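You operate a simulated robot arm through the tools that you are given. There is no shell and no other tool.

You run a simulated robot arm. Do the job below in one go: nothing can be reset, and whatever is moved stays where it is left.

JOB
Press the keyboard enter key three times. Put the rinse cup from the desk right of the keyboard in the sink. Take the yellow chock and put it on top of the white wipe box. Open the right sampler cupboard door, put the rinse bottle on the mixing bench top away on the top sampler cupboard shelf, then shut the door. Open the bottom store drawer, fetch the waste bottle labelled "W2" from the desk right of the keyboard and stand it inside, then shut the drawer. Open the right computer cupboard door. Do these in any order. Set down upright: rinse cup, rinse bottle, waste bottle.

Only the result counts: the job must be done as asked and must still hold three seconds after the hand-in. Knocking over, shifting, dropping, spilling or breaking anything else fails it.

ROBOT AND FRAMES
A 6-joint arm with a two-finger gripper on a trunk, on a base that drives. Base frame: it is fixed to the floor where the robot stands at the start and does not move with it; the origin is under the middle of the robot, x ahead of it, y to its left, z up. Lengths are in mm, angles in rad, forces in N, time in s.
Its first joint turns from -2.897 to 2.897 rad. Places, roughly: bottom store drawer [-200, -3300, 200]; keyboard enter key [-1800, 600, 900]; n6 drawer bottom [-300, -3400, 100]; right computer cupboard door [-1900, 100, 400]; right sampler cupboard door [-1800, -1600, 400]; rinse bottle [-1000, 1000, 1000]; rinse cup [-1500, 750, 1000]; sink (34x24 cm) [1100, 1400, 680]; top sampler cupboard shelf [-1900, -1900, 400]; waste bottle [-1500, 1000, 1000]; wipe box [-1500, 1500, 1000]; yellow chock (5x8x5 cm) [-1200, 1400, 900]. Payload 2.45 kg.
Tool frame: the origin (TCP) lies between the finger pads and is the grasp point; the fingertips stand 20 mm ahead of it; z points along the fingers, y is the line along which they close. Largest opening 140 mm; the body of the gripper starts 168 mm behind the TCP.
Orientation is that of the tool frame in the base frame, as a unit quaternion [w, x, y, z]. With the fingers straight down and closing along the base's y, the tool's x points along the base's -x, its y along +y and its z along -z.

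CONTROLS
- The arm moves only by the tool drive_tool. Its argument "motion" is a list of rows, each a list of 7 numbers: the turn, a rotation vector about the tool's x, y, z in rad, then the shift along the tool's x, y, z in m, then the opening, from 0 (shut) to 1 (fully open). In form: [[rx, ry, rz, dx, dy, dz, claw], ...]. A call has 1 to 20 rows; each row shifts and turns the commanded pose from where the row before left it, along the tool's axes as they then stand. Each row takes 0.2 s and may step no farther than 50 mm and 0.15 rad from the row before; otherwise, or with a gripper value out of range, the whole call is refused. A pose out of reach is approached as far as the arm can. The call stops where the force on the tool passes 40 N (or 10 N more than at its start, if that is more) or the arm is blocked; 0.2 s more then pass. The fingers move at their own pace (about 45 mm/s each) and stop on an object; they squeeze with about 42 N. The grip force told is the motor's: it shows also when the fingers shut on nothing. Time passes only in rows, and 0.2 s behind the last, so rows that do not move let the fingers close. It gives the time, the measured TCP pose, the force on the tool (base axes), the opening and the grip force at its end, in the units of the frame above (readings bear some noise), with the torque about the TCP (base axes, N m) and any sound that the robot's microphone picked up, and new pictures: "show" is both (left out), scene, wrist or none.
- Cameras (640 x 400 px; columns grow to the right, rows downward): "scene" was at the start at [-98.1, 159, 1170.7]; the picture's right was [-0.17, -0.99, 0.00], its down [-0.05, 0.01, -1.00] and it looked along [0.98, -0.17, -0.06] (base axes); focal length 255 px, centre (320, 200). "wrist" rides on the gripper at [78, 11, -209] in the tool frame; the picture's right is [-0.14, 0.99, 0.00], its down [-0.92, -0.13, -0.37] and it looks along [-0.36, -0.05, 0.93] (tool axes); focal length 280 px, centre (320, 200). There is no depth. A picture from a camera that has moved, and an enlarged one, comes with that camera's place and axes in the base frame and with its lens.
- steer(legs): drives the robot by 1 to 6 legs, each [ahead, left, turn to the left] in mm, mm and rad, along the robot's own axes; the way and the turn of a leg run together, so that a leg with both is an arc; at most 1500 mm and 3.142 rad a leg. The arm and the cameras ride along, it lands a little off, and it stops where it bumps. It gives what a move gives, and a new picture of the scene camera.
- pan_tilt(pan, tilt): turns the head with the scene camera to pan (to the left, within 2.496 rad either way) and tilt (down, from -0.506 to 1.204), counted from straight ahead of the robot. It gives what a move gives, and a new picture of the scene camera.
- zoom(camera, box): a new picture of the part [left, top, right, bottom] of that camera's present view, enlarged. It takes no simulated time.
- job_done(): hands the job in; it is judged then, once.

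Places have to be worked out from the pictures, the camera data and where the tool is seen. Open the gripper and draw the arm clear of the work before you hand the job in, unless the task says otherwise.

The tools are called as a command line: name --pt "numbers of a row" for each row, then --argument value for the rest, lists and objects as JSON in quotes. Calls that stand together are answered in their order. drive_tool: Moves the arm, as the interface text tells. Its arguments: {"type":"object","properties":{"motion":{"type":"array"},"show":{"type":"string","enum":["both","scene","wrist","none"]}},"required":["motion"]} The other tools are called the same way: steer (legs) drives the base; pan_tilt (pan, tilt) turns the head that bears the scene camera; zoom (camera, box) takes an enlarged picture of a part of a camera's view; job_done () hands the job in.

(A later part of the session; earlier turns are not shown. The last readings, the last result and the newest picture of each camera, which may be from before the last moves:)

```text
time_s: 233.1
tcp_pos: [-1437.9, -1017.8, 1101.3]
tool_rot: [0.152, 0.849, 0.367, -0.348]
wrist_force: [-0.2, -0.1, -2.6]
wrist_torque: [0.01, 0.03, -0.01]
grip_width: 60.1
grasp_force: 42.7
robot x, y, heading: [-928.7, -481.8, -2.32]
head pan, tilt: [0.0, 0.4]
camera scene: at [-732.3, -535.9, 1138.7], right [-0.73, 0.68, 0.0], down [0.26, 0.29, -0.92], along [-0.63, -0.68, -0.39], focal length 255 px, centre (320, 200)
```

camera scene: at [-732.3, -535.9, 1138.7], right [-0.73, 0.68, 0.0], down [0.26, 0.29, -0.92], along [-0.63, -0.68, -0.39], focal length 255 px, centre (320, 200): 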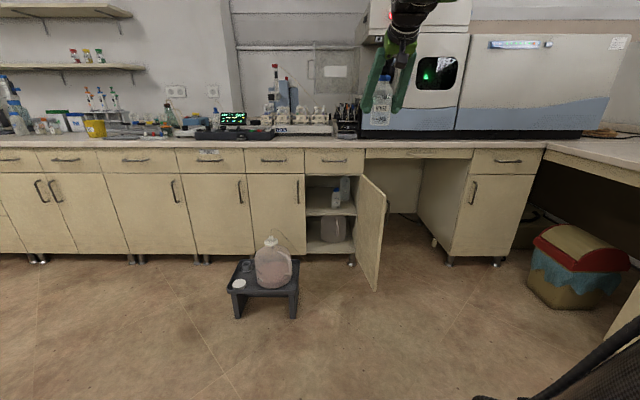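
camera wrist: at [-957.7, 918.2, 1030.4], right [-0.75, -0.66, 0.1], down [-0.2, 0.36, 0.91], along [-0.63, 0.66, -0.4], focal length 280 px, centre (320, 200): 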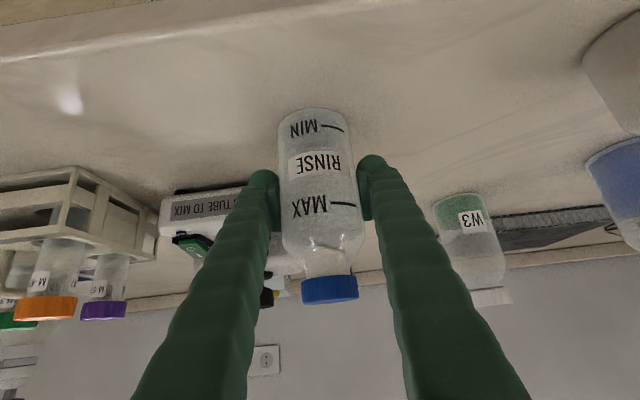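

The robot is on course; the open door and stool leave room for a stand at about (a=-1650, b=270). I draw the arm in by 180 mm and drive there.

drive_tool --pt "0 0 0 0.0255 0 -0.0255 0.3" --pt "0 0 0 0.0255 0 -0.0255 0.3" --pt "0 0 0 0.0255 0 -0.0255 0.3" --pt "0 0 0 0.0255 0 -0.0255 0.3" --pt "0 0 0 0.0255 0 -0.0255 0.3" --pt "0 0 0 0 0 0 0.3" --show "none"

steer --legs '[[630, 84, 0.005]]'

pan_tilt --pan 0.0 --tilt 0.65

```text
time_s: 234.5
tcp_pos: [-1312.8, -887.4, 1102.5]
tool_rot: [0.153, 0.849, 0.367, -0.349]
wrist_force: [-0.2, -0.2, -2.7]
wrist_torque: [-0.04, 0.0, -0.04]
grip_width: 59.8
grasp_force: 42.3
robot x, y, heading: [-926.9, -484.8, -2.32]
head pan, tilt: [0.0, 0.4]
```

```text
time_s: 238.2
tcp_pos: [-1685.9, -1430.7, 1103.7]
tool_rot: [0.155, 0.846, 0.372, -0.349]
wrist_force: [-0.3, -1.1, -3.1]
wrist_torque: [0.01, 0.04, 0.0]
grip_width: 59.7
grasp_force: 42.2
robot x, y, heading: [-1306.4, -1022.5, -2.302]
head pan, tilt: [0.0, 0.4]
camera scene: at [-1110.4, -1070.4, 1138.7], right [-0.74, 0.67, 0.0], down [0.26, 0.29, -0.92], along [-0.62, -0.68, -0.39], focal length 255 px, centre (320, 200)
```

scene: 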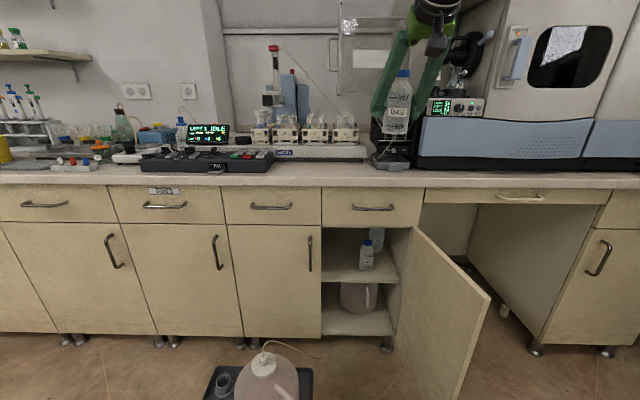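

```text
time_s: 238.9
tcp_pos: [-1685.6, -1429.8, 1103.1]
tool_rot: [0.156, 0.846, 0.374, -0.347]
wrist_force: [-0.9, 0.0, -2.0]
wrist_torque: [0.0, 0.05, 0.01]
grip_width: 59.6
grasp_force: 42.5
robot x, y, heading: [-1306.7, -1026.0, -2.306]
head pan, tilt: [0.0, 0.649]
camera scene: at [-1106.5, -1066.1, 1116.2], right [-0.74, 0.67, 0.0], down [0.4, 0.45, -0.8], along [-0.53, -0.59, -0.6], focal length 255 px, centre (320, 200)
```

scene: 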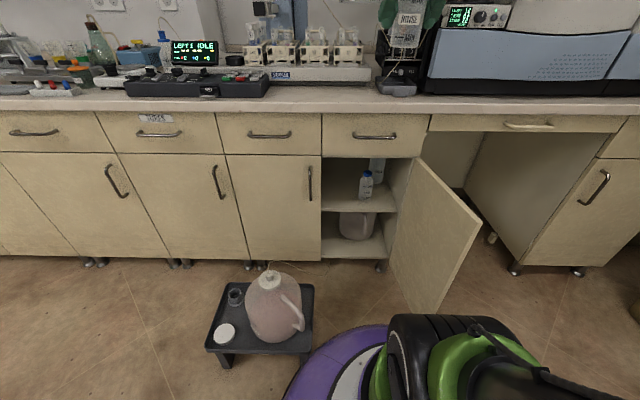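

The base stands clear of stool and door. I move the bottle left in front of the opening and lower it to about z=545, still outside the cupboard.

drive_tool --pt "0 0 0 -0.0158 0.03 0.0158 0.3" --pt "0 0 0 -0.0158 0.03 0.0158 0.3" --pt "0 0 0 -0.0158 0.03 0.0158 0.3" --pt "0 0 0 0.0304 0 0.0304 0.3" --pt "0 0 0 0.0304 0 0.0304 0.3" --pt "0 0 0 0.0304 0 0.0304 0.3" --pt "0 0 0 0.0304 0 0.0304 0.3" --pt "0 0 0 0.0304 0 0.0304 0.3" --pt "0 0 0 0.0304 0 0.0304 0.3" --pt "0 0 0 0.0304 0 0.0304 0.3" --pt "0 0 0 0.0304 0 0.0304 0.3" --pt "0 0 0 0.0304 0 0.0304 0.3" --pt "0 0 0 0.0304 0 0.0304 0.3" --pt "0 0 0 0.0304 0 0.0304 0.3" --pt "0 0 0 0.0304 0 0.0304 0.3" --pt "0 0 0 0 0 0 0.3"

```text
time_s: 242.3
tcp_pos: [-1662.0, -1538.4, 586.2]
tool_rot: [0.155, 0.847, 0.372, -0.349]
wrist_force: [0.7, -0.5, -2.0]
wrist_torque: [-0.01, 0.04, 0.01]
grip_width: 59.1
grasp_force: 41.3
robot x, y, heading: [-1311.2, -1025.6, -2.304]
head pan, tilt: [0.0, 0.649]
camera scene: at [-1106.5, -1066.1, 1116.2], right [-0.74, 0.67, 0.0], down [0.41, 0.45, -0.8], along [-0.53, -0.59, -0.6], focal length 255 px, centre (320, 200)
camera wrist: at [-1518.4, -1395.7, 679.5], right [0.66, -0.74, 0.1], down [-0.36, -0.2, 0.91], along [-0.65, -0.64, -0.4], focal length 280 px, centre (320, 200)
```

scene: 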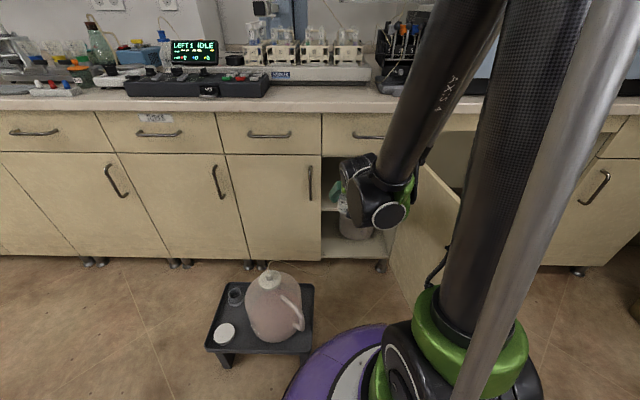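
wrist: 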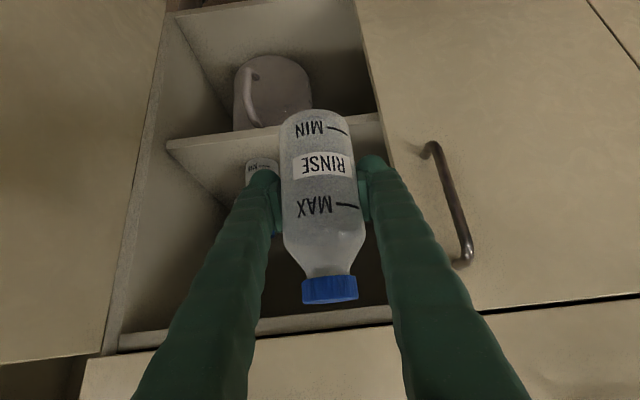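

The bottle hangs in front of the opening, upright, with the other RINSE bottle well to the right. I move in and slightly down.

drive_tool --pt "0 0 0 -0.0198 0 0.0396 0.3" --pt "0 0 0 -0.0198 0 0.0396 0.3" --pt "0 0 0 -0.0198 0 0.0396 0.3" --pt "0 0 0 0 0 0 0.3"

```text
time_s: 243.3
tcp_pos: [-1747.3, -1632.5, 543.5]
tool_rot: [0.155, 0.846, 0.372, -0.348]
wrist_force: [0.4, -0.8, -2.0]
wrist_torque: [-0.01, 0.0, -0.02]
grip_width: 59.0
grasp_force: 42.2
robot x, y, heading: [-1308.0, -1025.6, -2.307]
head pan, tilt: [0.0, 0.649]
camera scene: at [-1106.5, -1066.2, 1116.2], right [-0.74, 0.67, 0.0], down [0.41, 0.45, -0.8], along [-0.53, -0.59, -0.6], focal length 255 px, centre (320, 200)
camera wrist: at [-1602.5, -1487.9, 637.2], right [0.66, -0.74, 0.1], down [-0.36, -0.2, 0.91], along [-0.65, -0.64, -0.4], focal length 280 px, centre (320, 200)
```

scene: 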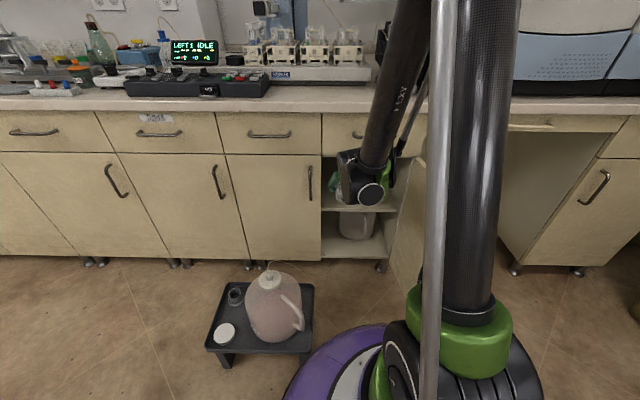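
wrist: 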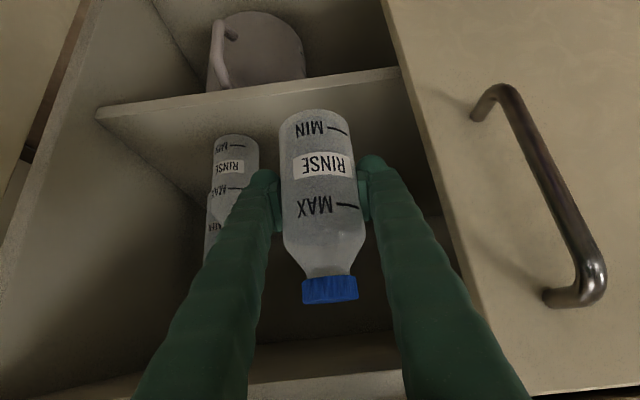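

The bottle is entering above the shelf. I go on 84 mm deeper, keeping clear of the left door edge and the other bottle.

drive_tool --pt "0 0 0 -0.0198 -0.003 0.0396 0.3" --pt "0 0 0 -0.0198 -0.003 0.0396 0.3" --pt "0 0 0 0 0 0 0.3"

```text
time_s: 244.1
tcp_pos: [-1808.2, -1687.7, 517.6]
tool_rot: [0.155, 0.846, 0.372, -0.348]
wrist_force: [1.4, 0.4, -2.7]
wrist_torque: [-0.02, 0.0, 0.01]
grip_width: 58.7
grasp_force: 41.7
robot x, y, heading: [-1310.9, -1027.0, -2.305]
head pan, tilt: [0.0, 0.649]
camera scene: at [-1106.6, -1066.2, 1116.2], right [-0.74, 0.67, 0.0], down [0.41, 0.45, -0.8], along [-0.53, -0.59, -0.6], focal length 255 px, centre (320, 200)
camera wrist: at [-1665.0, -1544.7, 610.4], right [0.66, -0.74, 0.1], down [-0.36, -0.2, 0.91], along [-0.65, -0.64, -0.4], focal length 280 px, centre (320, 200)
```

scene: 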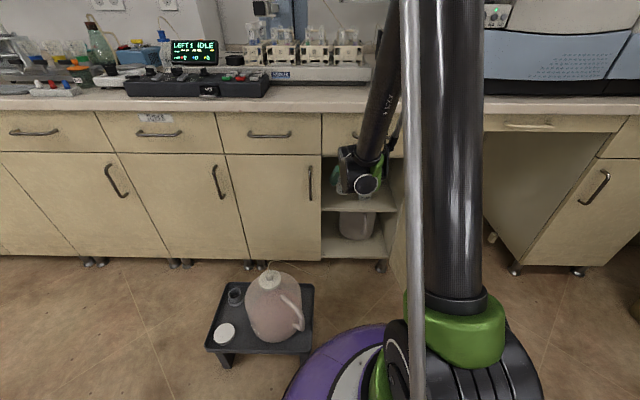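
wrist: 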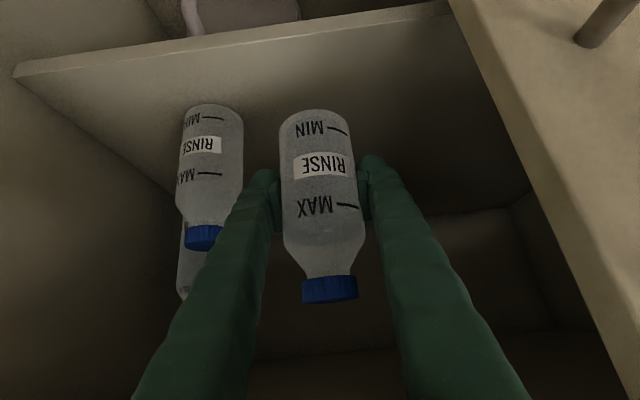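

Our bottle hangs 99 mm from the other RINSE bottle. I shift 10 mm left for finger room and lower toward the shelf.

drive_tool --pt "0 0 0 0 0.01 0 0.3" --pt "0 0 0 0.0085 0 0.0085 0.3" --pt "0 0 0 0.0071 0 0.0071 0.3" --pt "0 0 0 0.005 0 0.005 0.3" --pt "0 0 0 0 0 0 0.3" --show "wrist"

```text
time_s: 245.3
tcp_pos: [-1801.4, -1697.4, 488.1]
tool_rot: [0.156, 0.846, 0.372, -0.348]
wrist_force: [-0.4, 0.4, -1.8]
wrist_torque: [-0.01, 0.07, 0.04]
grip_width: 58.6
grasp_force: 42.0
robot x, y, heading: [-1309.2, -1026.9, -2.301]
head pan, tilt: [0.0, 0.649]
camera wrist: at [-1657.3, -1554.1, 579.9], right [0.66, -0.74, 0.1], down [-0.36, -0.2, 0.91], along [-0.65, -0.64, -0.4], focal length 280 px, centre (320, 200)
```

wrist: 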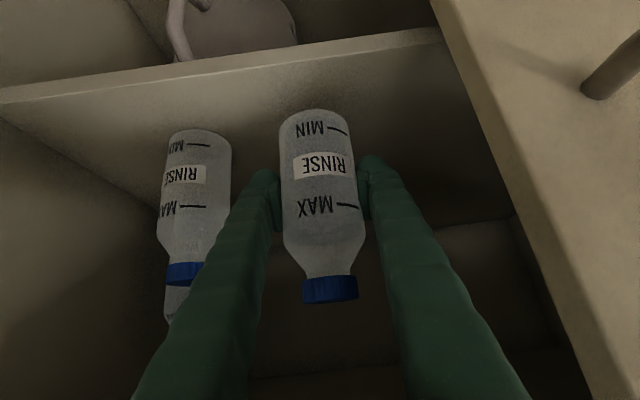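

The bottle's bottom is ~10 mm above the shelf. I lower in small steps, reading the force.

drive_tool --pt "0 0 0 0.0014 0 0.0014 0.3" --pt "0 0 0 0.0014 0 0.0014 0.3" --pt "0 0 0 0.0014 0 0.0014 0.3" --pt "0 0 0 0 0 0 0.3" --show "none"

```text
time_s: 246.3
tcp_pos: [-1802.2, -1697.4, 481.4]
tool_rot: [0.155, 0.846, 0.372, -0.348]
wrist_force: [-0.5, 0.4, -2.5]
wrist_torque: [0.02, 0.01, -0.01]
grip_width: 58.5
grasp_force: 41.9
robot x, y, heading: [-1301.9, -1027.4, -2.303]
head pan, tilt: [0.0, 0.649]
```

drive_tool --pt "0 0 0 0.0014 0 0.0014 0.3" --pt "0 0 0 0.0014 0 0.0014 0.3" --pt "0 0 0 0 0 0 0.3" --show "none"

```text
time_s: 247.1
tcp_pos: [-1800.5, -1697.2, 478.1]
tool_rot: [0.155, 0.846, 0.372, -0.349]
wrist_force: [-0.4, 0.3, -2.8]
wrist_torque: [-0.01, 0.04, 0.0]
grip_width: 58.4
grasp_force: 42.0
robot x, y, heading: [-1307.8, -1022.2, -2.305]
head pan, tilt: [0.0, 0.649]
```

No contact yet at 478; I continue down carefully.

drive_tool --pt "0 0 0 0.0014 0 0.0014 0.3" --pt "0 0 0 0.0014 0 0.0014 0.3" --pt "0 0 0 0 0 0 0.3" --show "none"

```text
time_s: 247.9
tcp_pos: [-1800.5, -1696.9, 473.0]
tool_rot: [0.155, 0.846, 0.372, -0.348]
wrist_force: [0.3, -0.1, -2.6]
wrist_torque: [-0.04, 0.03, -0.04]
grip_width: 58.7
grasp_force: 42.0
robot x, y, heading: [-1305.6, -1025.2, -2.309]
head pan, tilt: [0.0, 0.649]
```

drive_tool --pt "0 0 0 0.0014 0 0.0014 0.3" --pt "0 0 0 0.0014 0 0.0014 0.3" --pt "0 0 0 0 0 0 0.3" --show "wrist"

```text
time_s: 248.7
tcp_pos: [-1801.3, -1699.1, 468.6]
tool_rot: [0.156, 0.846, 0.373, -0.348]
wrist_force: [-0.1, 0.5, -2.4]
wrist_torque: [-0.03, 0.02, 0.05]
grip_width: 58.0
grasp_force: 42.4
robot x, y, heading: [-1308.7, -1024.2, -2.3]
head pan, tilt: [0.0, 0.649]
camera wrist: at [-1657.1, -1554.5, 561.7], right [0.66, -0.74, 0.1], down [-0.36, -0.2, 0.91], along [-0.65, -0.64, -0.4], focal length 280 px, centre (320, 200)
```

wrist: 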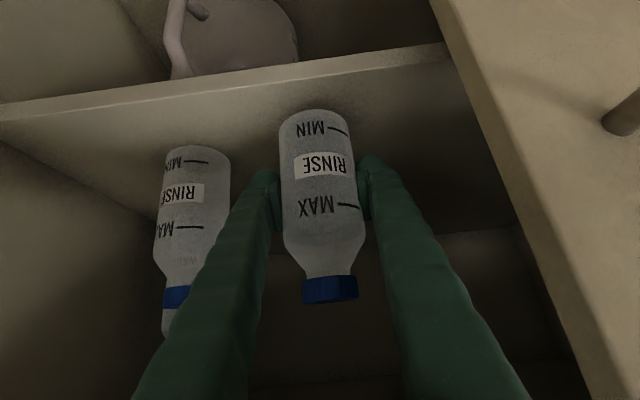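

Still no contact; comparing with the other bottle, the shelf may be some 20 mm lower. I continue down in small steps.

drive_tool --pt "0 0 0 0.0014 0 0.0014 0.3" --pt "0 0 0 0.0014 0 0.0014 0.3" --pt "0 0 0 0.0014 0 0.0014 0.3" --pt "0 0 0 0 0 0 0.3" --show "none"

```text
time_s: 249.7
tcp_pos: [-1800.6, -1698.3, 463.1]
tool_rot: [0.155, 0.846, 0.372, -0.348]
wrist_force: [0.3, 0.1, -1.8]
wrist_torque: [-0.02, 0.01, -0.01]
grip_width: 58.2
grasp_force: 42.1
robot x, y, heading: [-1306.9, -1025.2, -2.307]
head pan, tilt: [0.0, 0.649]
```

drive_tool --pt "0 0 0 0.0014 0 0.0014 0.3" --pt "0 0 0 0.0014 0 0.0014 0.3" --pt "0 0 0 0.0014 0 0.0014 0.3" --pt "0 0 0 0 0 0 0.3" --show "none"

```text
time_s: 250.7
tcp_pos: [-1800.7, -1697.2, 456.8]
tool_rot: [0.156, 0.846, 0.373, -0.348]
wrist_force: [2.3, 1.7, 22.6]
wrist_torque: [0.21, -0.01, 0.12]
grip_width: 58.3
grasp_force: 42.5
robot x, y, heading: [-1308.8, -1024.7, -2.308]
head pan, tilt: [0.0, 0.649]
```

Contact: 22.6 N at z=457 — the bottle stands on the shelf (z≈391). I open the gripper gently.

drive_tool --pt "0 0 0 0 0 0 0.43" --pt "0 0 0 0 0 0 0.46" --pt "0 0 0 0 0 0 0.5" --pt "0 0 0 0 0 0 0.54" --pt "0 0 0 0 0 0 0.56" --pt "0 0 0 0 0 0 0.56" --show "wrist"

```text
time_s: 252.1
tcp_pos: [-1799.8, -1698.3, 456.7]
tool_rot: [0.155, 0.846, 0.372, -0.348]
wrist_force: [0.1, -0.7, -0.4]
wrist_torque: [0.0, 0.02, -0.03]
grip_width: 78.2
grasp_force: 0.1
robot x, y, heading: [-1307.6, -1023.4, -2.307]
head pan, tilt: [0.0, 0.649]
camera wrist: at [-1656.8, -1554.6, 549.6], right [0.66, -0.74, 0.1], down [-0.36, -0.2, 0.91], along [-0.65, -0.64, -0.4], focal length 280 px, centre (320, 200)
```

wrist: 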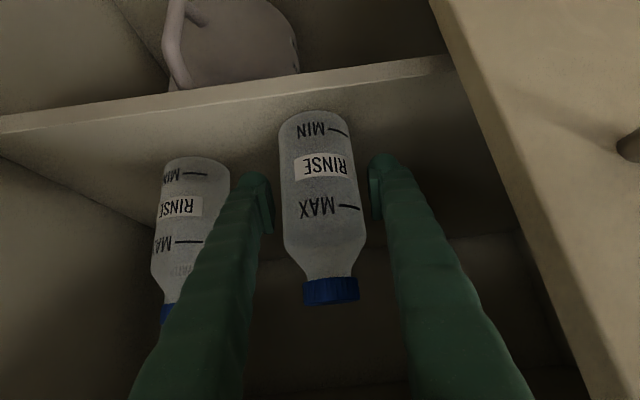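

The bottle stands free on the shelf. I back the gripper out, slightly rising.

drive_tool --pt "0 0 0 0.0198 0 -0.0368 0.56" --pt "0 0 0 0.0198 0 -0.0368 0.56" --pt "0 0 0 0.0198 0 -0.0368 0.56" --pt "0 0 0 0.0198 0 -0.0368 0.56" --pt "0 0 0 0.014 0 -0.0424 0.56" --pt "0 0 0 0 0 0 0.56"

```text
time_s: 253.5
tcp_pos: [-1674.4, -1562.4, 556.5]
tool_rot: [0.156, 0.846, 0.373, -0.348]
wrist_force: [-0.2, 0.1, 0.4]
wrist_torque: [0.02, 0.01, -0.02]
grip_width: 78.1
grasp_force: 0.0
out of reach, approached as far as the arm can: row 1, 2, 3, 4
robot x, y, heading: [-1306.1, -1025.2, -2.303]
head pan, tilt: [0.0, 0.649]
camera scene: at [-1106.5, -1066.2, 1116.2], right [-0.74, 0.67, 0.0], down [0.41, 0.45, -0.8], along [-0.53, -0.59, -0.6], focal length 255 px, centre (320, 200)
camera wrist: at [-1531.0, -1418.5, 649.5], right [0.66, -0.74, 0.1], down [-0.36, -0.2, 0.91], along [-0.65, -0.64, -0.4], focal length 280 px, centre (320, 200)
```

scene: 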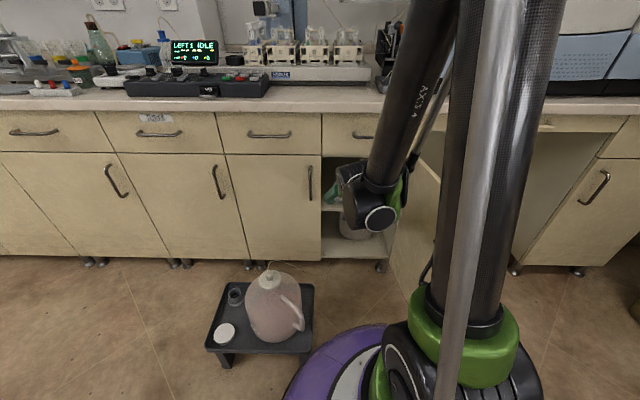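
wrist: 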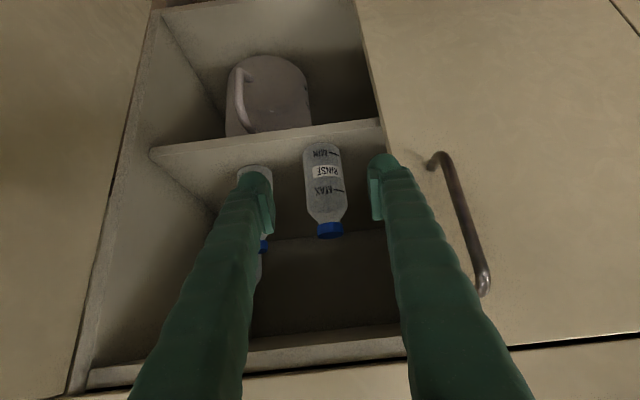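

The bottle stands well on the shelf. Now I raise the arm, point it down again and move above the open door's top edge.

drive_tool --pt "0 0 0 -0.0283 0 -0.0283 0.56" --pt "0 0 0 -0.0283 0 -0.0283 0.56" --pt "0 0 0 -0.0283 0 -0.0283 0.56" --pt "0 0 0 -0.0283 0 -0.0283 0.56" --pt "0 0 0 -0.0283 0 -0.0283 0.56" --pt "0 0 0 -0.0283 0 -0.0283 0.56" --pt "0 0 0 -0.0283 0 -0.0283 0.56" --pt "0 0 0 -0.0283 0 -0.0283 0.56" --pt "0 0 0 -0.0283 0 -0.0283 0.56" --pt "0 0 0 -0.0283 0 -0.0283 0.56" --pt "0 0 0 -0.0283 0 -0.0283 0.56" --pt "0 0.131 0 0 0 0 0.56" --pt "0 0.131 0 0 0 0 0.56" --pt "0 0.131 0 0 0 0 0.5" --pt "0 0.131 0 0 0 0 0.45" --pt "0 0.131 0 0 0 0 0.4" --pt "0 0.131 0 0 0 0 0.4" --pt "0 0 0 0 0 0 0.4" --show "none"

drive_tool --pt "0 0 0 0.029 -0.0393 0 0.4" --pt "0 0 0 0.029 -0.0393 0 0.4" --pt "0 0 0 0.029 -0.0393 0 0.4" --pt "0 0 0 0.029 -0.0393 0 0.4" --pt "0 0 0 0.029 -0.0393 0 0.4" --pt "0 0 0 0.029 -0.0393 0 0.4" --pt "0 0 0 0.029 -0.0393 0 0.4" --pt "0 0 0 0.029 -0.0393 0 0.4" --pt "0 0 -0.145 0 0 0 0.4" --pt "-0.1 0 0 0 0 0 0.4" --pt "-0.1 0 0 0 0 0 0.4" --pt "0 0 0 0 0 0 0.4" --show "both"

```text
time_s: 257.3
tcp_pos: [-1677.3, -1563.6, 994.2]
tool_rot: [0.0, 0.915, 0.404, 0.003]
wrist_force: [-0.2, -0.4, -0.6]
wrist_torque: [0.01, 0.03, 0.03]
grip_width: 56.1
grasp_force: 0.0
robot x, y, heading: [-1308.9, -1026.4, -2.303]
head pan, tilt: [0.0, 0.649]
```

```text
time_s: 259.9
tcp_pos: [-1751.6, -1180.7, 993.4]
tool_rot: [0.089, 0.879, 0.466, 0.049]
wrist_force: [0.9, 0.0, -0.5]
wrist_torque: [0.0, 0.0, 0.02]
grip_width: 56.0
grasp_force: 0.2
robot x, y, heading: [-1305.3, -1024.8, -2.311]
head pan, tilt: [0.0, 0.649]
camera scene: at [-1066.0, -1084.6, 1111.8], right [-0.98, 0.21, 0.0], down [0.13, 0.63, -0.76], along [-0.16, -0.75, -0.64], focal length 255 px, centre (320, 200)
camera wrist: at [-1734.7, -1096.9, 1200.1], right [0.73, -0.66, 0.2], down [-0.68, -0.65, 0.33], along [-0.09, -0.38, -0.92], focal length 280 px, centre (320, 200)
```

scene: 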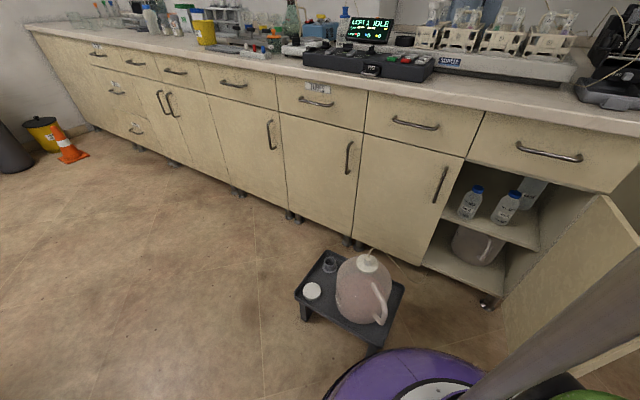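
wrist: 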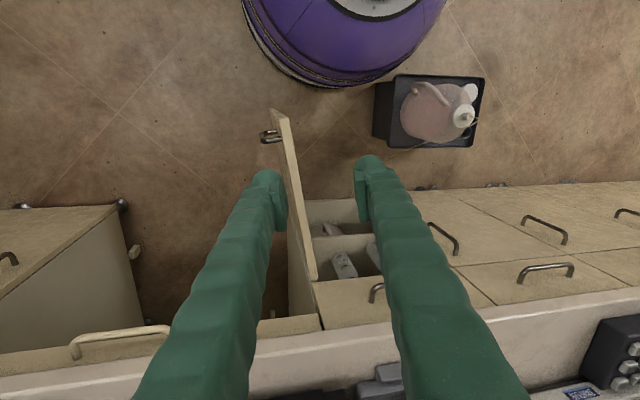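

The fingers are aligned above the open door's top edge (both RINSE bottles visible standing in the cupboard). I descend onto the edge.

drive_tool --pt "0 0 0 0 -0.008 0.0392 0.4" --pt "0 0 0 0 -0.008 0.0392 0.4" --pt "0 0 0 0 -0.008 0.0392 0.4" --pt "0 0 0 0 -0.008 0.0392 0.4" --pt "0 0 0 0 -0.008 0.0392 0.4" --pt "0 0 0 0 -0.008 0.0392 0.4" --pt "0 0 0 0 -0.005 0.0245 0.4" --pt "0 0 0 0 0 0 0.4"

```text
time_s: 261.7
tcp_pos: [-1752.5, -1180.4, 729.0]
tool_rot: [0.089, 0.879, 0.466, 0.049]
wrist_force: [0.2, 0.1, 1.0]
wrist_torque: [0.02, -0.03, 0.01]
grip_width: 56.0
grasp_force: 0.1
robot x, y, heading: [-1308.4, -1020.2, -2.305]
head pan, tilt: [0.0, 0.649]
camera scene: at [-1106.5, -1066.0, 1116.2], right [-0.74, 0.67, 0.0], down [0.41, 0.45, -0.8], along [-0.53, -0.59, -0.6], focal length 255 px, centre (320, 200)
camera wrist: at [-1736.1, -1097.6, 935.4], right [0.73, -0.66, 0.2], down [-0.68, -0.65, 0.33], along [-0.09, -0.38, -0.92], focal length 280 px, centre (320, 200)
```

scene: 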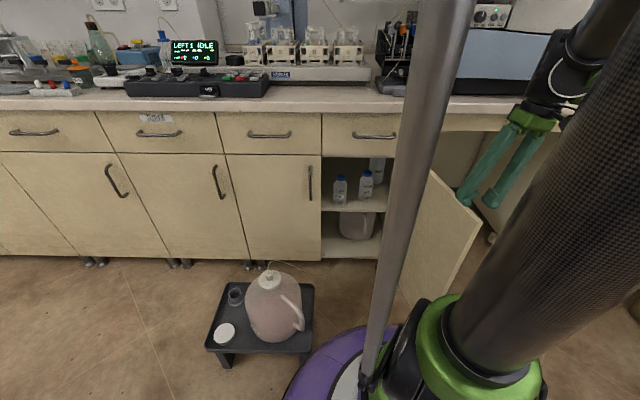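
wrist: 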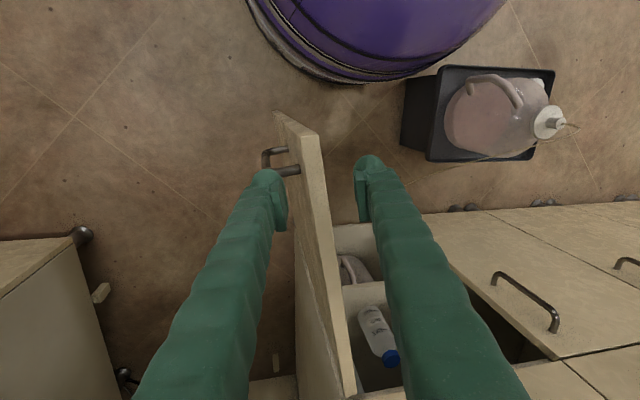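

The panel is between the fingers. I lower 38 mm more and grip it.

drive_tool --pt "0 0 0 0 -0.004 0.0186 0.4" --pt "0 0 0 0 -0.004 0.0186 0.4" --pt "0 0 0 0 0 0 0.3" --pt "0 0 0 0 0 0 0.1" --pt "0 0 0 0 0 0 0.0" --pt "0 0 0 0 0 0 0.0" --pt "0 0 0 0 0 0 0.0" --pt "0 0 0 0 0 0 0.0" --show "wrist"

```text
time_s: 263.3
tcp_pos: [-1749.0, -1180.6, 690.9]
tool_rot: [0.091, 0.878, 0.467, 0.05]
wrist_force: [8.4, -3.2, 9.1]
wrist_torque: [-0.17, 0.01, 0.35]
grip_width: 17.9
grasp_force: 43.0
robot x, y, heading: [-1310.2, -1024.7, -2.304]
head pan, tilt: [0.0, 0.649]
stopped in row 7: the force on the tool passed its limit at 42 N (the readings are from after the stop); the commanded pose is now the measured one
camera wrist: at [-1733.7, -1098.1, 897.9], right [0.73, -0.66, 0.2], down [-0.68, -0.65, 0.33], along [-0.08, -0.38, -0.92], focal length 280 px, centre (320, 200)
```

wrist: 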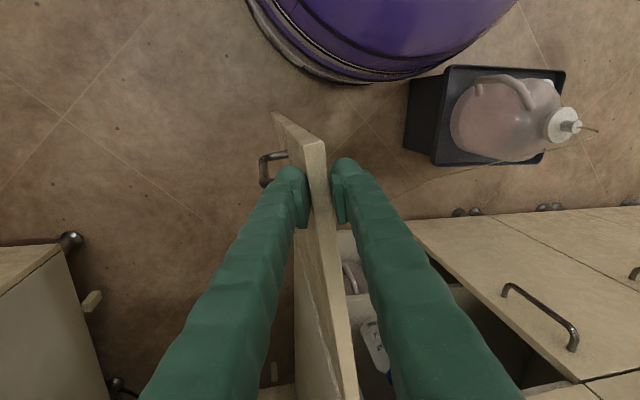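

The door edge is gripped. I swing it back toward closed, five steps first.

drive_tool --pt "0 -0.0239 0.1176 0 0 0 0" --pt "0 0 0 0.0012 0.037 0.0075 0" --pt "0 -0.0239 0.1176 0 0 0 0" --pt "0 0 0 0.0012 0.037 0.0075 0" --pt "0 -0.0239 0.1176 0 0 0 0" --pt "0 0 0 0.0012 0.037 0.0075 0" --pt "0 -0.0239 0.1176 0 0 0 0" --pt "0 0 0 0.0012 0.037 0.0075 0" --pt "0 -0.0239 0.1176 0 0 0 0" --pt "0 0 0 0.0012 0.037 0.0075 0" --pt "0 0 0 0 0 0 0" --show "scene"

```text
time_s: 265.7
tcp_pos: [-1637.7, -1330.8, 692.8]
tool_rot: [0.1, 0.977, 0.186, 0.022]
wrist_force: [7.7, 3.8, -20.1]
wrist_torque: [0.2, 0.0, -0.08]
grip_width: 17.6
grasp_force: 43.0
robot x, y, heading: [-1304.0, -1022.8, -2.302]
head pan, tilt: [0.0, 0.649]
camera scene: at [-1106.0, -1066.2, 1116.2], right [-0.74, 0.67, 0.0], down [0.4, 0.45, -0.8], along [-0.53, -0.59, -0.6], focal length 255 px, centre (320, 200)
```

scene: 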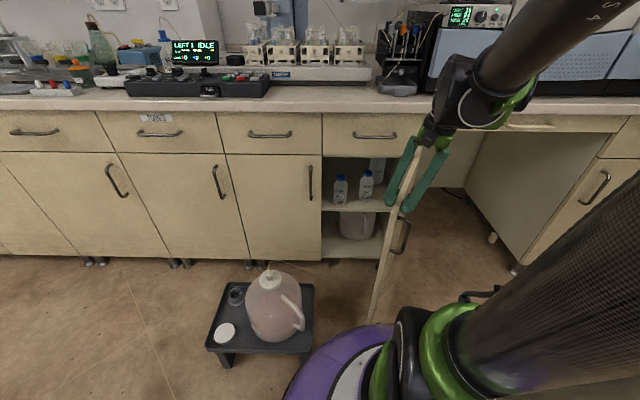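

It swings well. I continue closing with a slightly larger radius.

drive_tool --pt "0 -0.0239 0.1176 0.001 0 0 0" --pt "0 0 0 0.0016 0.037 0.0073 0" --pt "0 -0.0239 0.1176 0 0 0 0" --pt "0 0 0 0.0016 0.037 0.0073 0" --pt "0 -0.0239 0.1176 0 0 0 0" --pt "0 0 0 0.0016 0.037 0.0073 0" --pt "0 -0.0239 0.1176 0 0 0 0" --pt "0 0 0 0.0016 0.037 0.0073 0" --pt "0 0 0 0 0 0 0" --show "both"

```text
time_s: 267.7
tcp_pos: [-1618.4, -1478.3, 693.1]
tool_rot: [0.1, 0.994, -0.052, -0.002]
wrist_force: [0.3, 1.2, 4.9]
wrist_torque: [0.04, -0.35, -0.37]
grip_width: 17.0
grasp_force: 42.7
robot x, y, heading: [-1307.6, -1023.9, -2.304]
head pan, tilt: [0.0, 0.649]
camera scene: at [-1105.8, -1066.0, 1116.2], right [-0.74, 0.67, 0.0], down [0.4, 0.45, -0.8], along [-0.53, -0.59, -0.6], focal length 255 px, centre (320, 200)
camera wrist: at [-1540.0, -1454.1, 899.9], right [-0.24, -0.95, 0.2], down [-0.9, 0.29, 0.33], along [-0.37, -0.1, -0.92], focal length 280 px, centre (320, 200)
```

scene: 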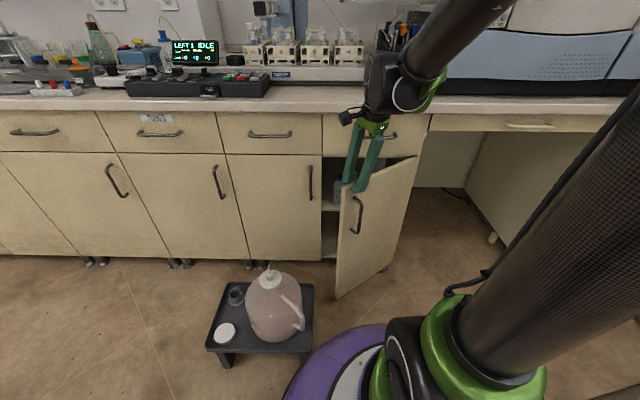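
wrist: 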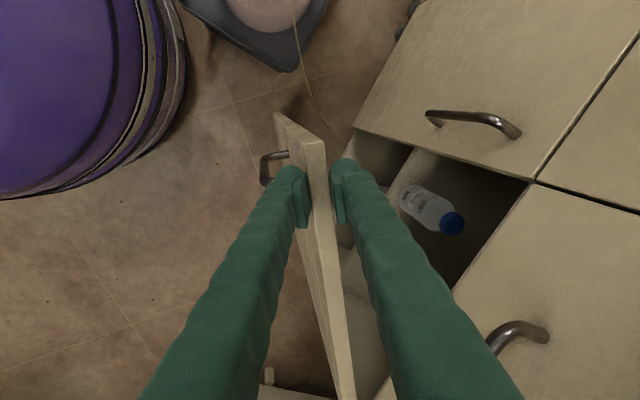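

The door is at about 37°. Three more steps bring it near 17°, then I will release and push it shut from the front.

drive_tool --pt "0 -0.0239 0.1176 0 0 0 0" --pt "0 0 0 0.0014 0.037 0.0073 0" --pt "0 -0.0239 0.1176 0 0 0 0" --pt "0 0 0 0.0014 0.037 0.0073 0" --pt "0 -0.0239 0.1176 0 0 0 0" --pt "0 0 0 0.0014 0.034 0.0067 0" --pt "0 0 0 0 0 0 0" --show "wrist"

```text
time_s: 269.3
tcp_pos: [-1651.3, -1582.3, 693.9]
tool_rot: [0.098, 0.968, -0.229, -0.02]
wrist_force: [-3.2, 1.1, 31.3]
wrist_torque: [0.07, 0.39, 0.3]
grip_width: 16.7
grasp_force: 42.4
robot x, y, heading: [-1306.6, -1026.2, -2.3]
head pan, tilt: [0.0, 0.649]
camera wrist: at [-1570.1, -1587.9, 901.1], right [-0.56, -0.81, 0.19], down [-0.74, 0.59, 0.33], along [-0.38, 0.04, -0.92], focal length 280 px, centre (320, 200)
```

wrist: 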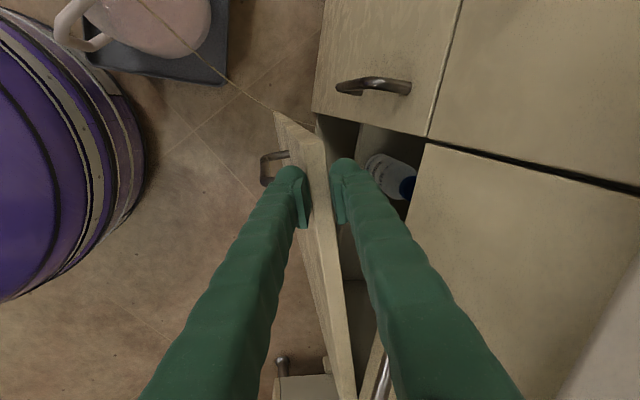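

The door is nearly closed. I release the panel, lift off, and re-orient the gripper (closed, tool down).

drive_tool --pt "0 0 0 0 0 0 0.2" --pt "0 0 0 0 0 0 0.3" --pt "0 0 0 0 0 0 0.4" --pt "0 0 0 0 0 0 0.4" --pt "0 0 0 0 0.004 -0.0196 0.4" --pt "0 0 0 0 0.006 -0.0294 0.4" --pt "0 0 0 0 0.008 -0.0392 0.4" --pt "0 0 0 0 0.008 -0.0392 0.4" --pt "0.1 0 0 0 0 0 0.3" --pt "0.1 0 0 0 0 0 0.2" --pt "0 0 0 0 -0.04 0 0.0" --pt "0 0 -0.1448 0 0 0 0" --pt "0 0 -0.1448 0 0 0 0" --pt "0 0 -0.1448 0 0 0 0" --pt "0 0 -0.1448 0 0 0 0" --pt "0 0 -0.1448 0 0 0 0" --pt "0 0 -0.1448 0 0 0 0" --pt "0 0 -0.1448 0 0 0 0" --pt "0 0 -0.1448 0 0 0 0" --pt "0 0 -0.1448 0 0 0 0"

```text
time_s: 273.5
tcp_pos: [-1635.5, -1546.4, 823.5]
tool_rot: [0.001, 0.912, 0.409, 0.003]
wrist_force: [0.0, -0.6, -0.8]
wrist_torque: [0.02, 0.01, -0.03]
grip_width: 0.0
grasp_force: 29.0
robot x, y, heading: [-1308.6, -1023.8, -2.303]
head pan, tilt: [0.0, 0.649]
camera scene: at [-1105.9, -1066.2, 1116.2], right [-0.74, 0.67, 0.0], down [0.4, 0.45, -0.8], along [-0.53, -0.59, -0.6], focal length 255 px, centre (320, 200)
camera wrist: at [-1577.1, -1494.9, 1032.7], right [0.65, -0.76, 0.01], down [-0.71, -0.6, 0.36], along [-0.27, -0.24, -0.93], focal length 280 px, centre (320, 200)
```

scene: 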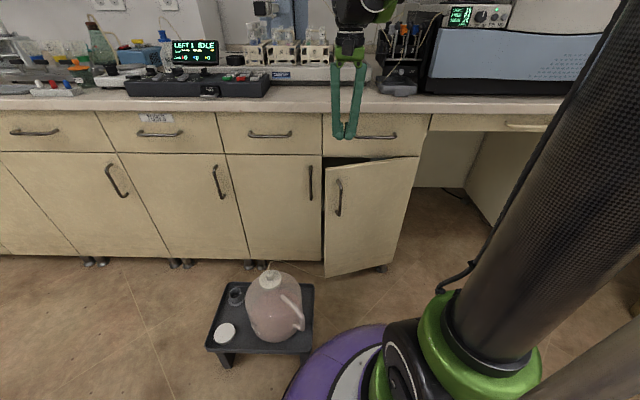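
wrist: 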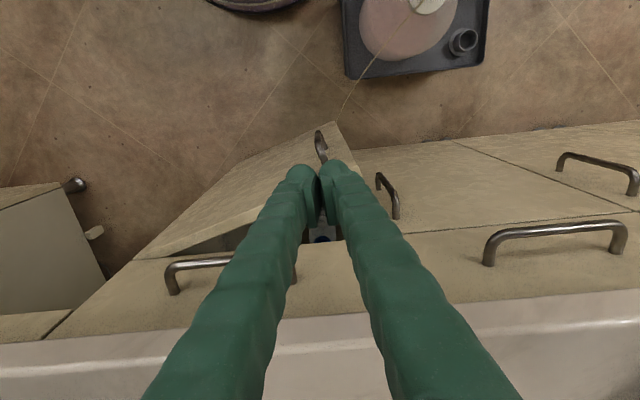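

The door is ajar ~17°. I tilt the closed gripper and lower it in front of the door face beside the handle.

drive_tool --pt "0 -0.15 0 0 0 0 0" --pt "0 -0.15 0 0 0 0 0" --pt "0 -0.15 0 0 0 0 0" --pt "0 0 0 0.0225 -0.018 -0.0109 0" --pt "0 0 0 0.0187 0 0.0387 0" --pt "0 0 0 0.0187 0 0.0387 0" --pt "0 0 0 0.0187 0 0.0387 0" --pt "0 0 0 0.0187 0 0.0387 0" --pt "0 0 0 0 0 0 0"

```text
time_s: 275.5
tcp_pos: [-1628.8, -1516.2, 651.3]
tool_rot: [0.094, 0.89, 0.397, -0.202]
wrist_force: [0.7, -0.3, -0.1]
wrist_torque: [0.01, 0.01, 0.0]
grip_width: 0.0
grasp_force: 29.2
robot x, y, heading: [-1307.3, -1019.9, -2.303]
head pan, tilt: [0.0, 0.649]
camera scene: at [-1105.9, -1066.1, 1116.2], right [-0.74, 0.67, 0.0], down [0.4, 0.45, -0.8], along [-0.53, -0.59, -0.6], focal length 255 px, centre (320, 200)
camera wrist: at [-1514.9, -1402.4, 806.0], right [0.66, -0.75, 0.07], down [-0.55, -0.41, 0.73], along [-0.52, -0.51, -0.68], focal length 280 px, centre (320, 200)
```

scene: 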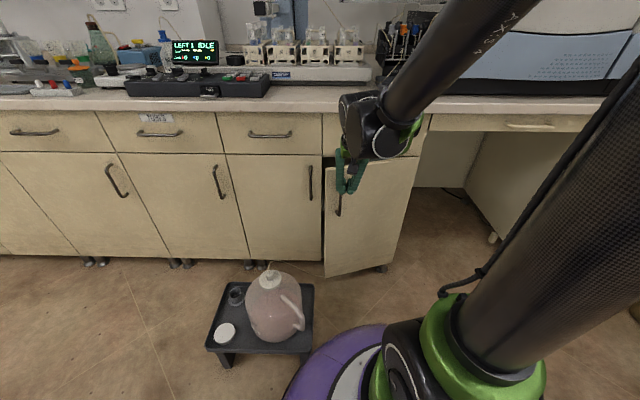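
wrist: 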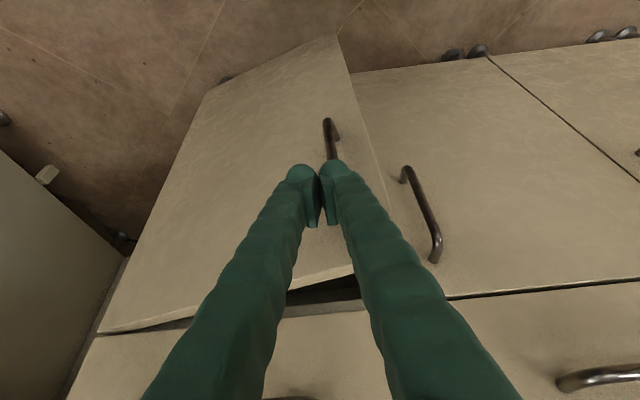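

I shift 22 mm right to clear the handle and push the door shut with small forward steps.

drive_tool --pt "0 0 0 0 -0.022 0 0" --pt "0 0 0 -0.018 0 0.0087 0" --pt "0 0 0 -0.018 0 0.0087 0" --pt "0 0 0 -0.0135 0 0.0065 0" --pt "0 0 0 -0.0135 0 0.0065 0" --pt "0 0 0 -0.0135 0 0.0065 0" --pt "0 0 0 -0.0135 0 0.0065 0" --pt "0 0 0 0 0 0 0"

```text
time_s: 277.3
tcp_pos: [-1713.8, -1577.3, 651.1]
tool_rot: [0.093, 0.891, 0.397, -0.201]
wrist_force: [0.2, 0.0, 0.2]
wrist_torque: [-0.01, -0.02, 0.01]
grip_width: 0.0
grasp_force: 29.3
robot x, y, heading: [-1305.5, -1024.2, -2.301]
head pan, tilt: [0.0, 0.649]
camera scene: at [-1106.0, -1066.2, 1116.2], right [-0.74, 0.67, 0.0], down [0.4, 0.45, -0.8], along [-0.53, -0.59, -0.6], focal length 255 px, centre (320, 200)
camera wrist: at [-1599.6, -1462.8, 805.8], right [0.66, -0.75, 0.07], down [-0.55, -0.41, 0.73], along [-0.52, -0.51, -0.68], focal length 280 px, centre (320, 200)
```

scene: 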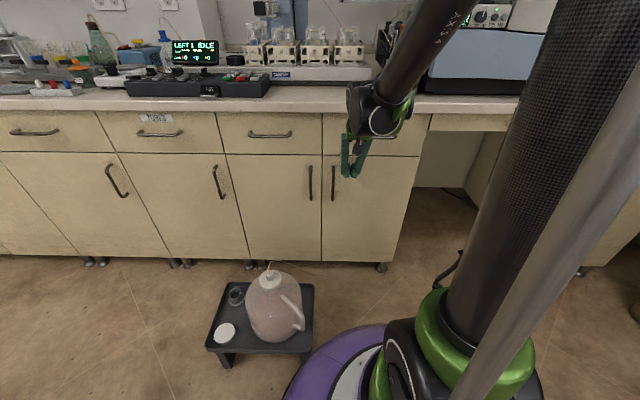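
wrist: 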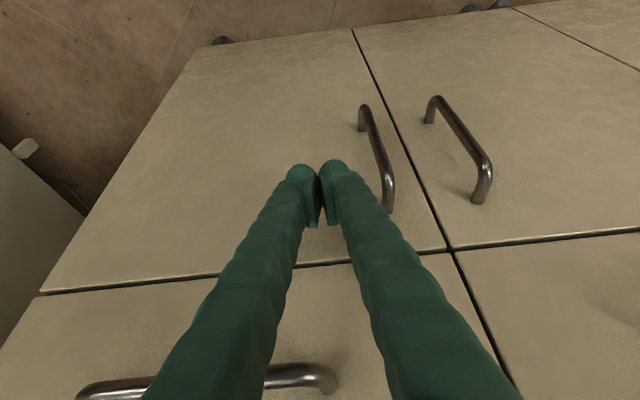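

The door looks flush. I push a little further to make sure it's fully shut.

drive_tool --pt "0 0 0 -0.0054 0 0.0026 0" --pt "0 0 0 -0.0054 0 0.0026 0" --pt "0 0 0 -0.0054 0 0.0026 0" --pt "0 0 0 -0.0054 0 0.0026 0" --pt "0 0 0 0 0 0 0" --show "wrist"

zoom --camera "wrist" --box '[320, 60, 520, 280]'

```text
time_s: 278.5
tcp_pos: [-1727.2, -1592.6, 650.6]
tool_rot: [0.092, 0.891, 0.396, -0.2]
wrist_force: [21.9, 21.5, 0.6]
wrist_torque: [0.08, -0.1, -0.27]
grip_width: 6.0
grasp_force: 29.9
robot x, y, heading: [-1304.9, -1024.3, -2.307]
head pan, tilt: [0.0, 0.649]
camera wrist: at [-1614.0, -1478.1, 805.2], right [0.66, -0.75, 0.07], down [-0.55, -0.41, 0.73], along [-0.52, -0.51, -0.68], focal length 280 px, centre (320, 200)
```

wrist: 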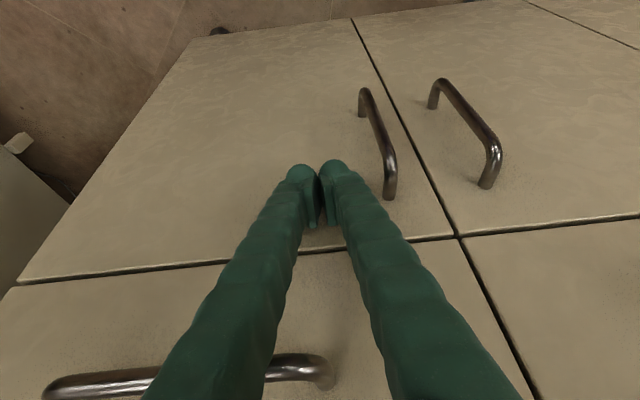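

```text
1.82 times, centred on (420, 170) of wrist
camera zoom: at [-1614.0, -1478.1, 805.2], right [0.66, -0.75, 0.07], down [-0.55, -0.41, 0.73], along [-0.52, -0.51, -0.68], focal length 510 px, centre (138, 254)
```

zoom: 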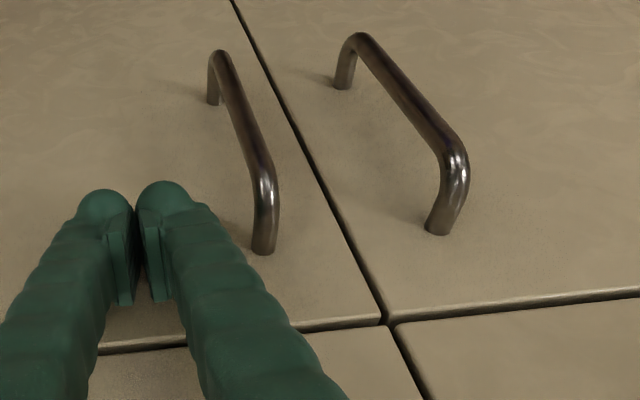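

The door is pressed fully shut (31 N against the stop). I back the arm off and up, then point it down and bring it in for driving.

drive_tool --pt "0 0 0 0.027 0 -0.013 0" --pt "0 0 0 0.036 0 -0.0174 0" --pt "0 0 0 0.036 0 -0.0174 0" --pt "0 0 0 -0.0174 0 -0.036 0" --pt "0 0 0 -0.0174 0 -0.036 0" --pt "0 0 0 -0.0174 0 -0.036 0" --pt "0 0 0 -0.0174 0 -0.036 0" --pt "0 0 0 -0.0174 0 -0.036 0" --pt "0 0 0 -0.0174 0 -0.036 0" --pt "0 0 0 -0.0174 0 -0.036 0" --pt "0 0 0 -0.0174 0 -0.036 0" --pt "0 0.15 0 0 0 0 0" --pt "0 0.15 0 0 0 0 0" --pt "0 0.15 0 0 0 0 0" --pt "0 0 0 0.03 0.02 0 0.3" --pt "0 0 0 0.03 0.02 0 0.5" --pt "0 0 0 0 0 0 0.5" --show "none"

steer --legs '[[-125, 0, -0.012], [0, 1000, 0]]'

```text
time_s: 282.1
tcp_pos: [-1587.7, -1491.8, 973.6]
tool_rot: [0.002, 0.913, 0.408, 0.002]
wrist_force: [1.0, -0.5, -0.5]
wrist_torque: [0.0, 0.0, 0.02]
grip_width: 68.3
grasp_force: 0.0
robot x, y, heading: [-1306.9, -1026.4, -2.304]
head pan, tilt: [0.0, 0.649]
```

```text
time_s: 288.1
tcp_pos: [-771.2, -2065.6, 973.0]
tool_rot: [0.003, 0.912, 0.409, 0.002]
wrist_force: [-0.5, -0.4, -0.6]
wrist_torque: [-0.02, -0.01, 0.01]
grip_width: 70.1
grasp_force: 0.0
robot x, y, heading: [-493.7, -1594.3, -2.299]
head pan, tilt: [0.0, 0.649]
camera scene: at [-289.1, -1640.4, 1116.2], right [-0.74, 0.67, 0.0], down [0.4, 0.45, -0.8], along [-0.53, -0.59, -0.6], focal length 255 px, centre (320, 200)
```

scene: 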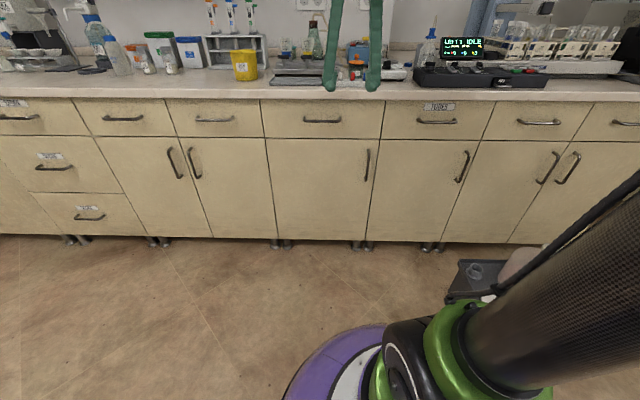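

The three-drawer cabinet appears at the left. I drive on along the bench to stand in front of it.

steer --legs '[[0, 1150, -0.014]]'

zoom --camera "scene" --box '[120, 80, 440, 280]'

```text
time_s: 294.1
tcp_pos: [93.1, -2850.8, 973.4]
tool_rot: [0.001, 0.915, 0.403, 0.003]
wrist_force: [0.3, 0.1, 0.2]
wrist_torque: [0.0, 0.01, 0.01]
grip_width: 70.1
grasp_force: 0.0
robot x, y, heading: [376.2, -2388.0, -2.316]
head pan, tilt: [0.0, 0.649]
camera scene: at [578.3, -2430.0, 1116.2], right [-0.74, 0.68, 0.0], down [0.41, 0.45, -0.8], along [-0.54, -0.59, -0.6], focal length 255 px, centre (320, 200)
```

scene: 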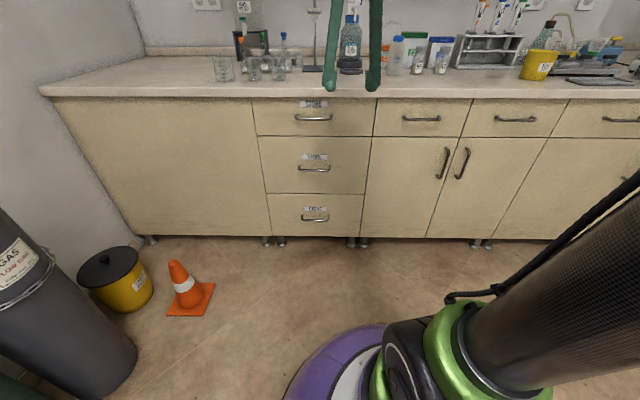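

```text
2.00 times, centred on (280, 180) of scene
camera zoom: at [578.3, -2430.0, 1116.2], right [-0.74, 0.68, 0.0], down [0.41, 0.45, -0.8], along [-0.54, -0.59, -0.6], focal length 510 px, centre (400, 240)
```

zoom: 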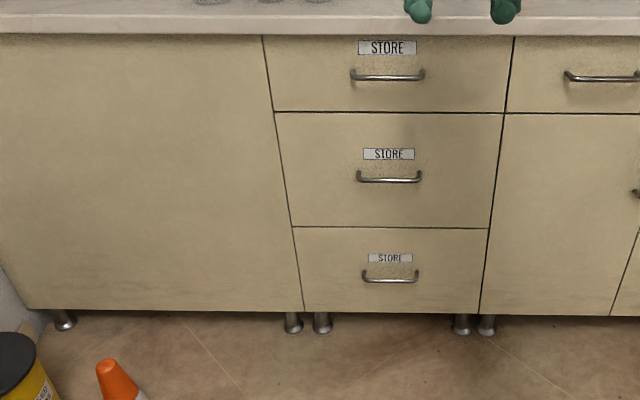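

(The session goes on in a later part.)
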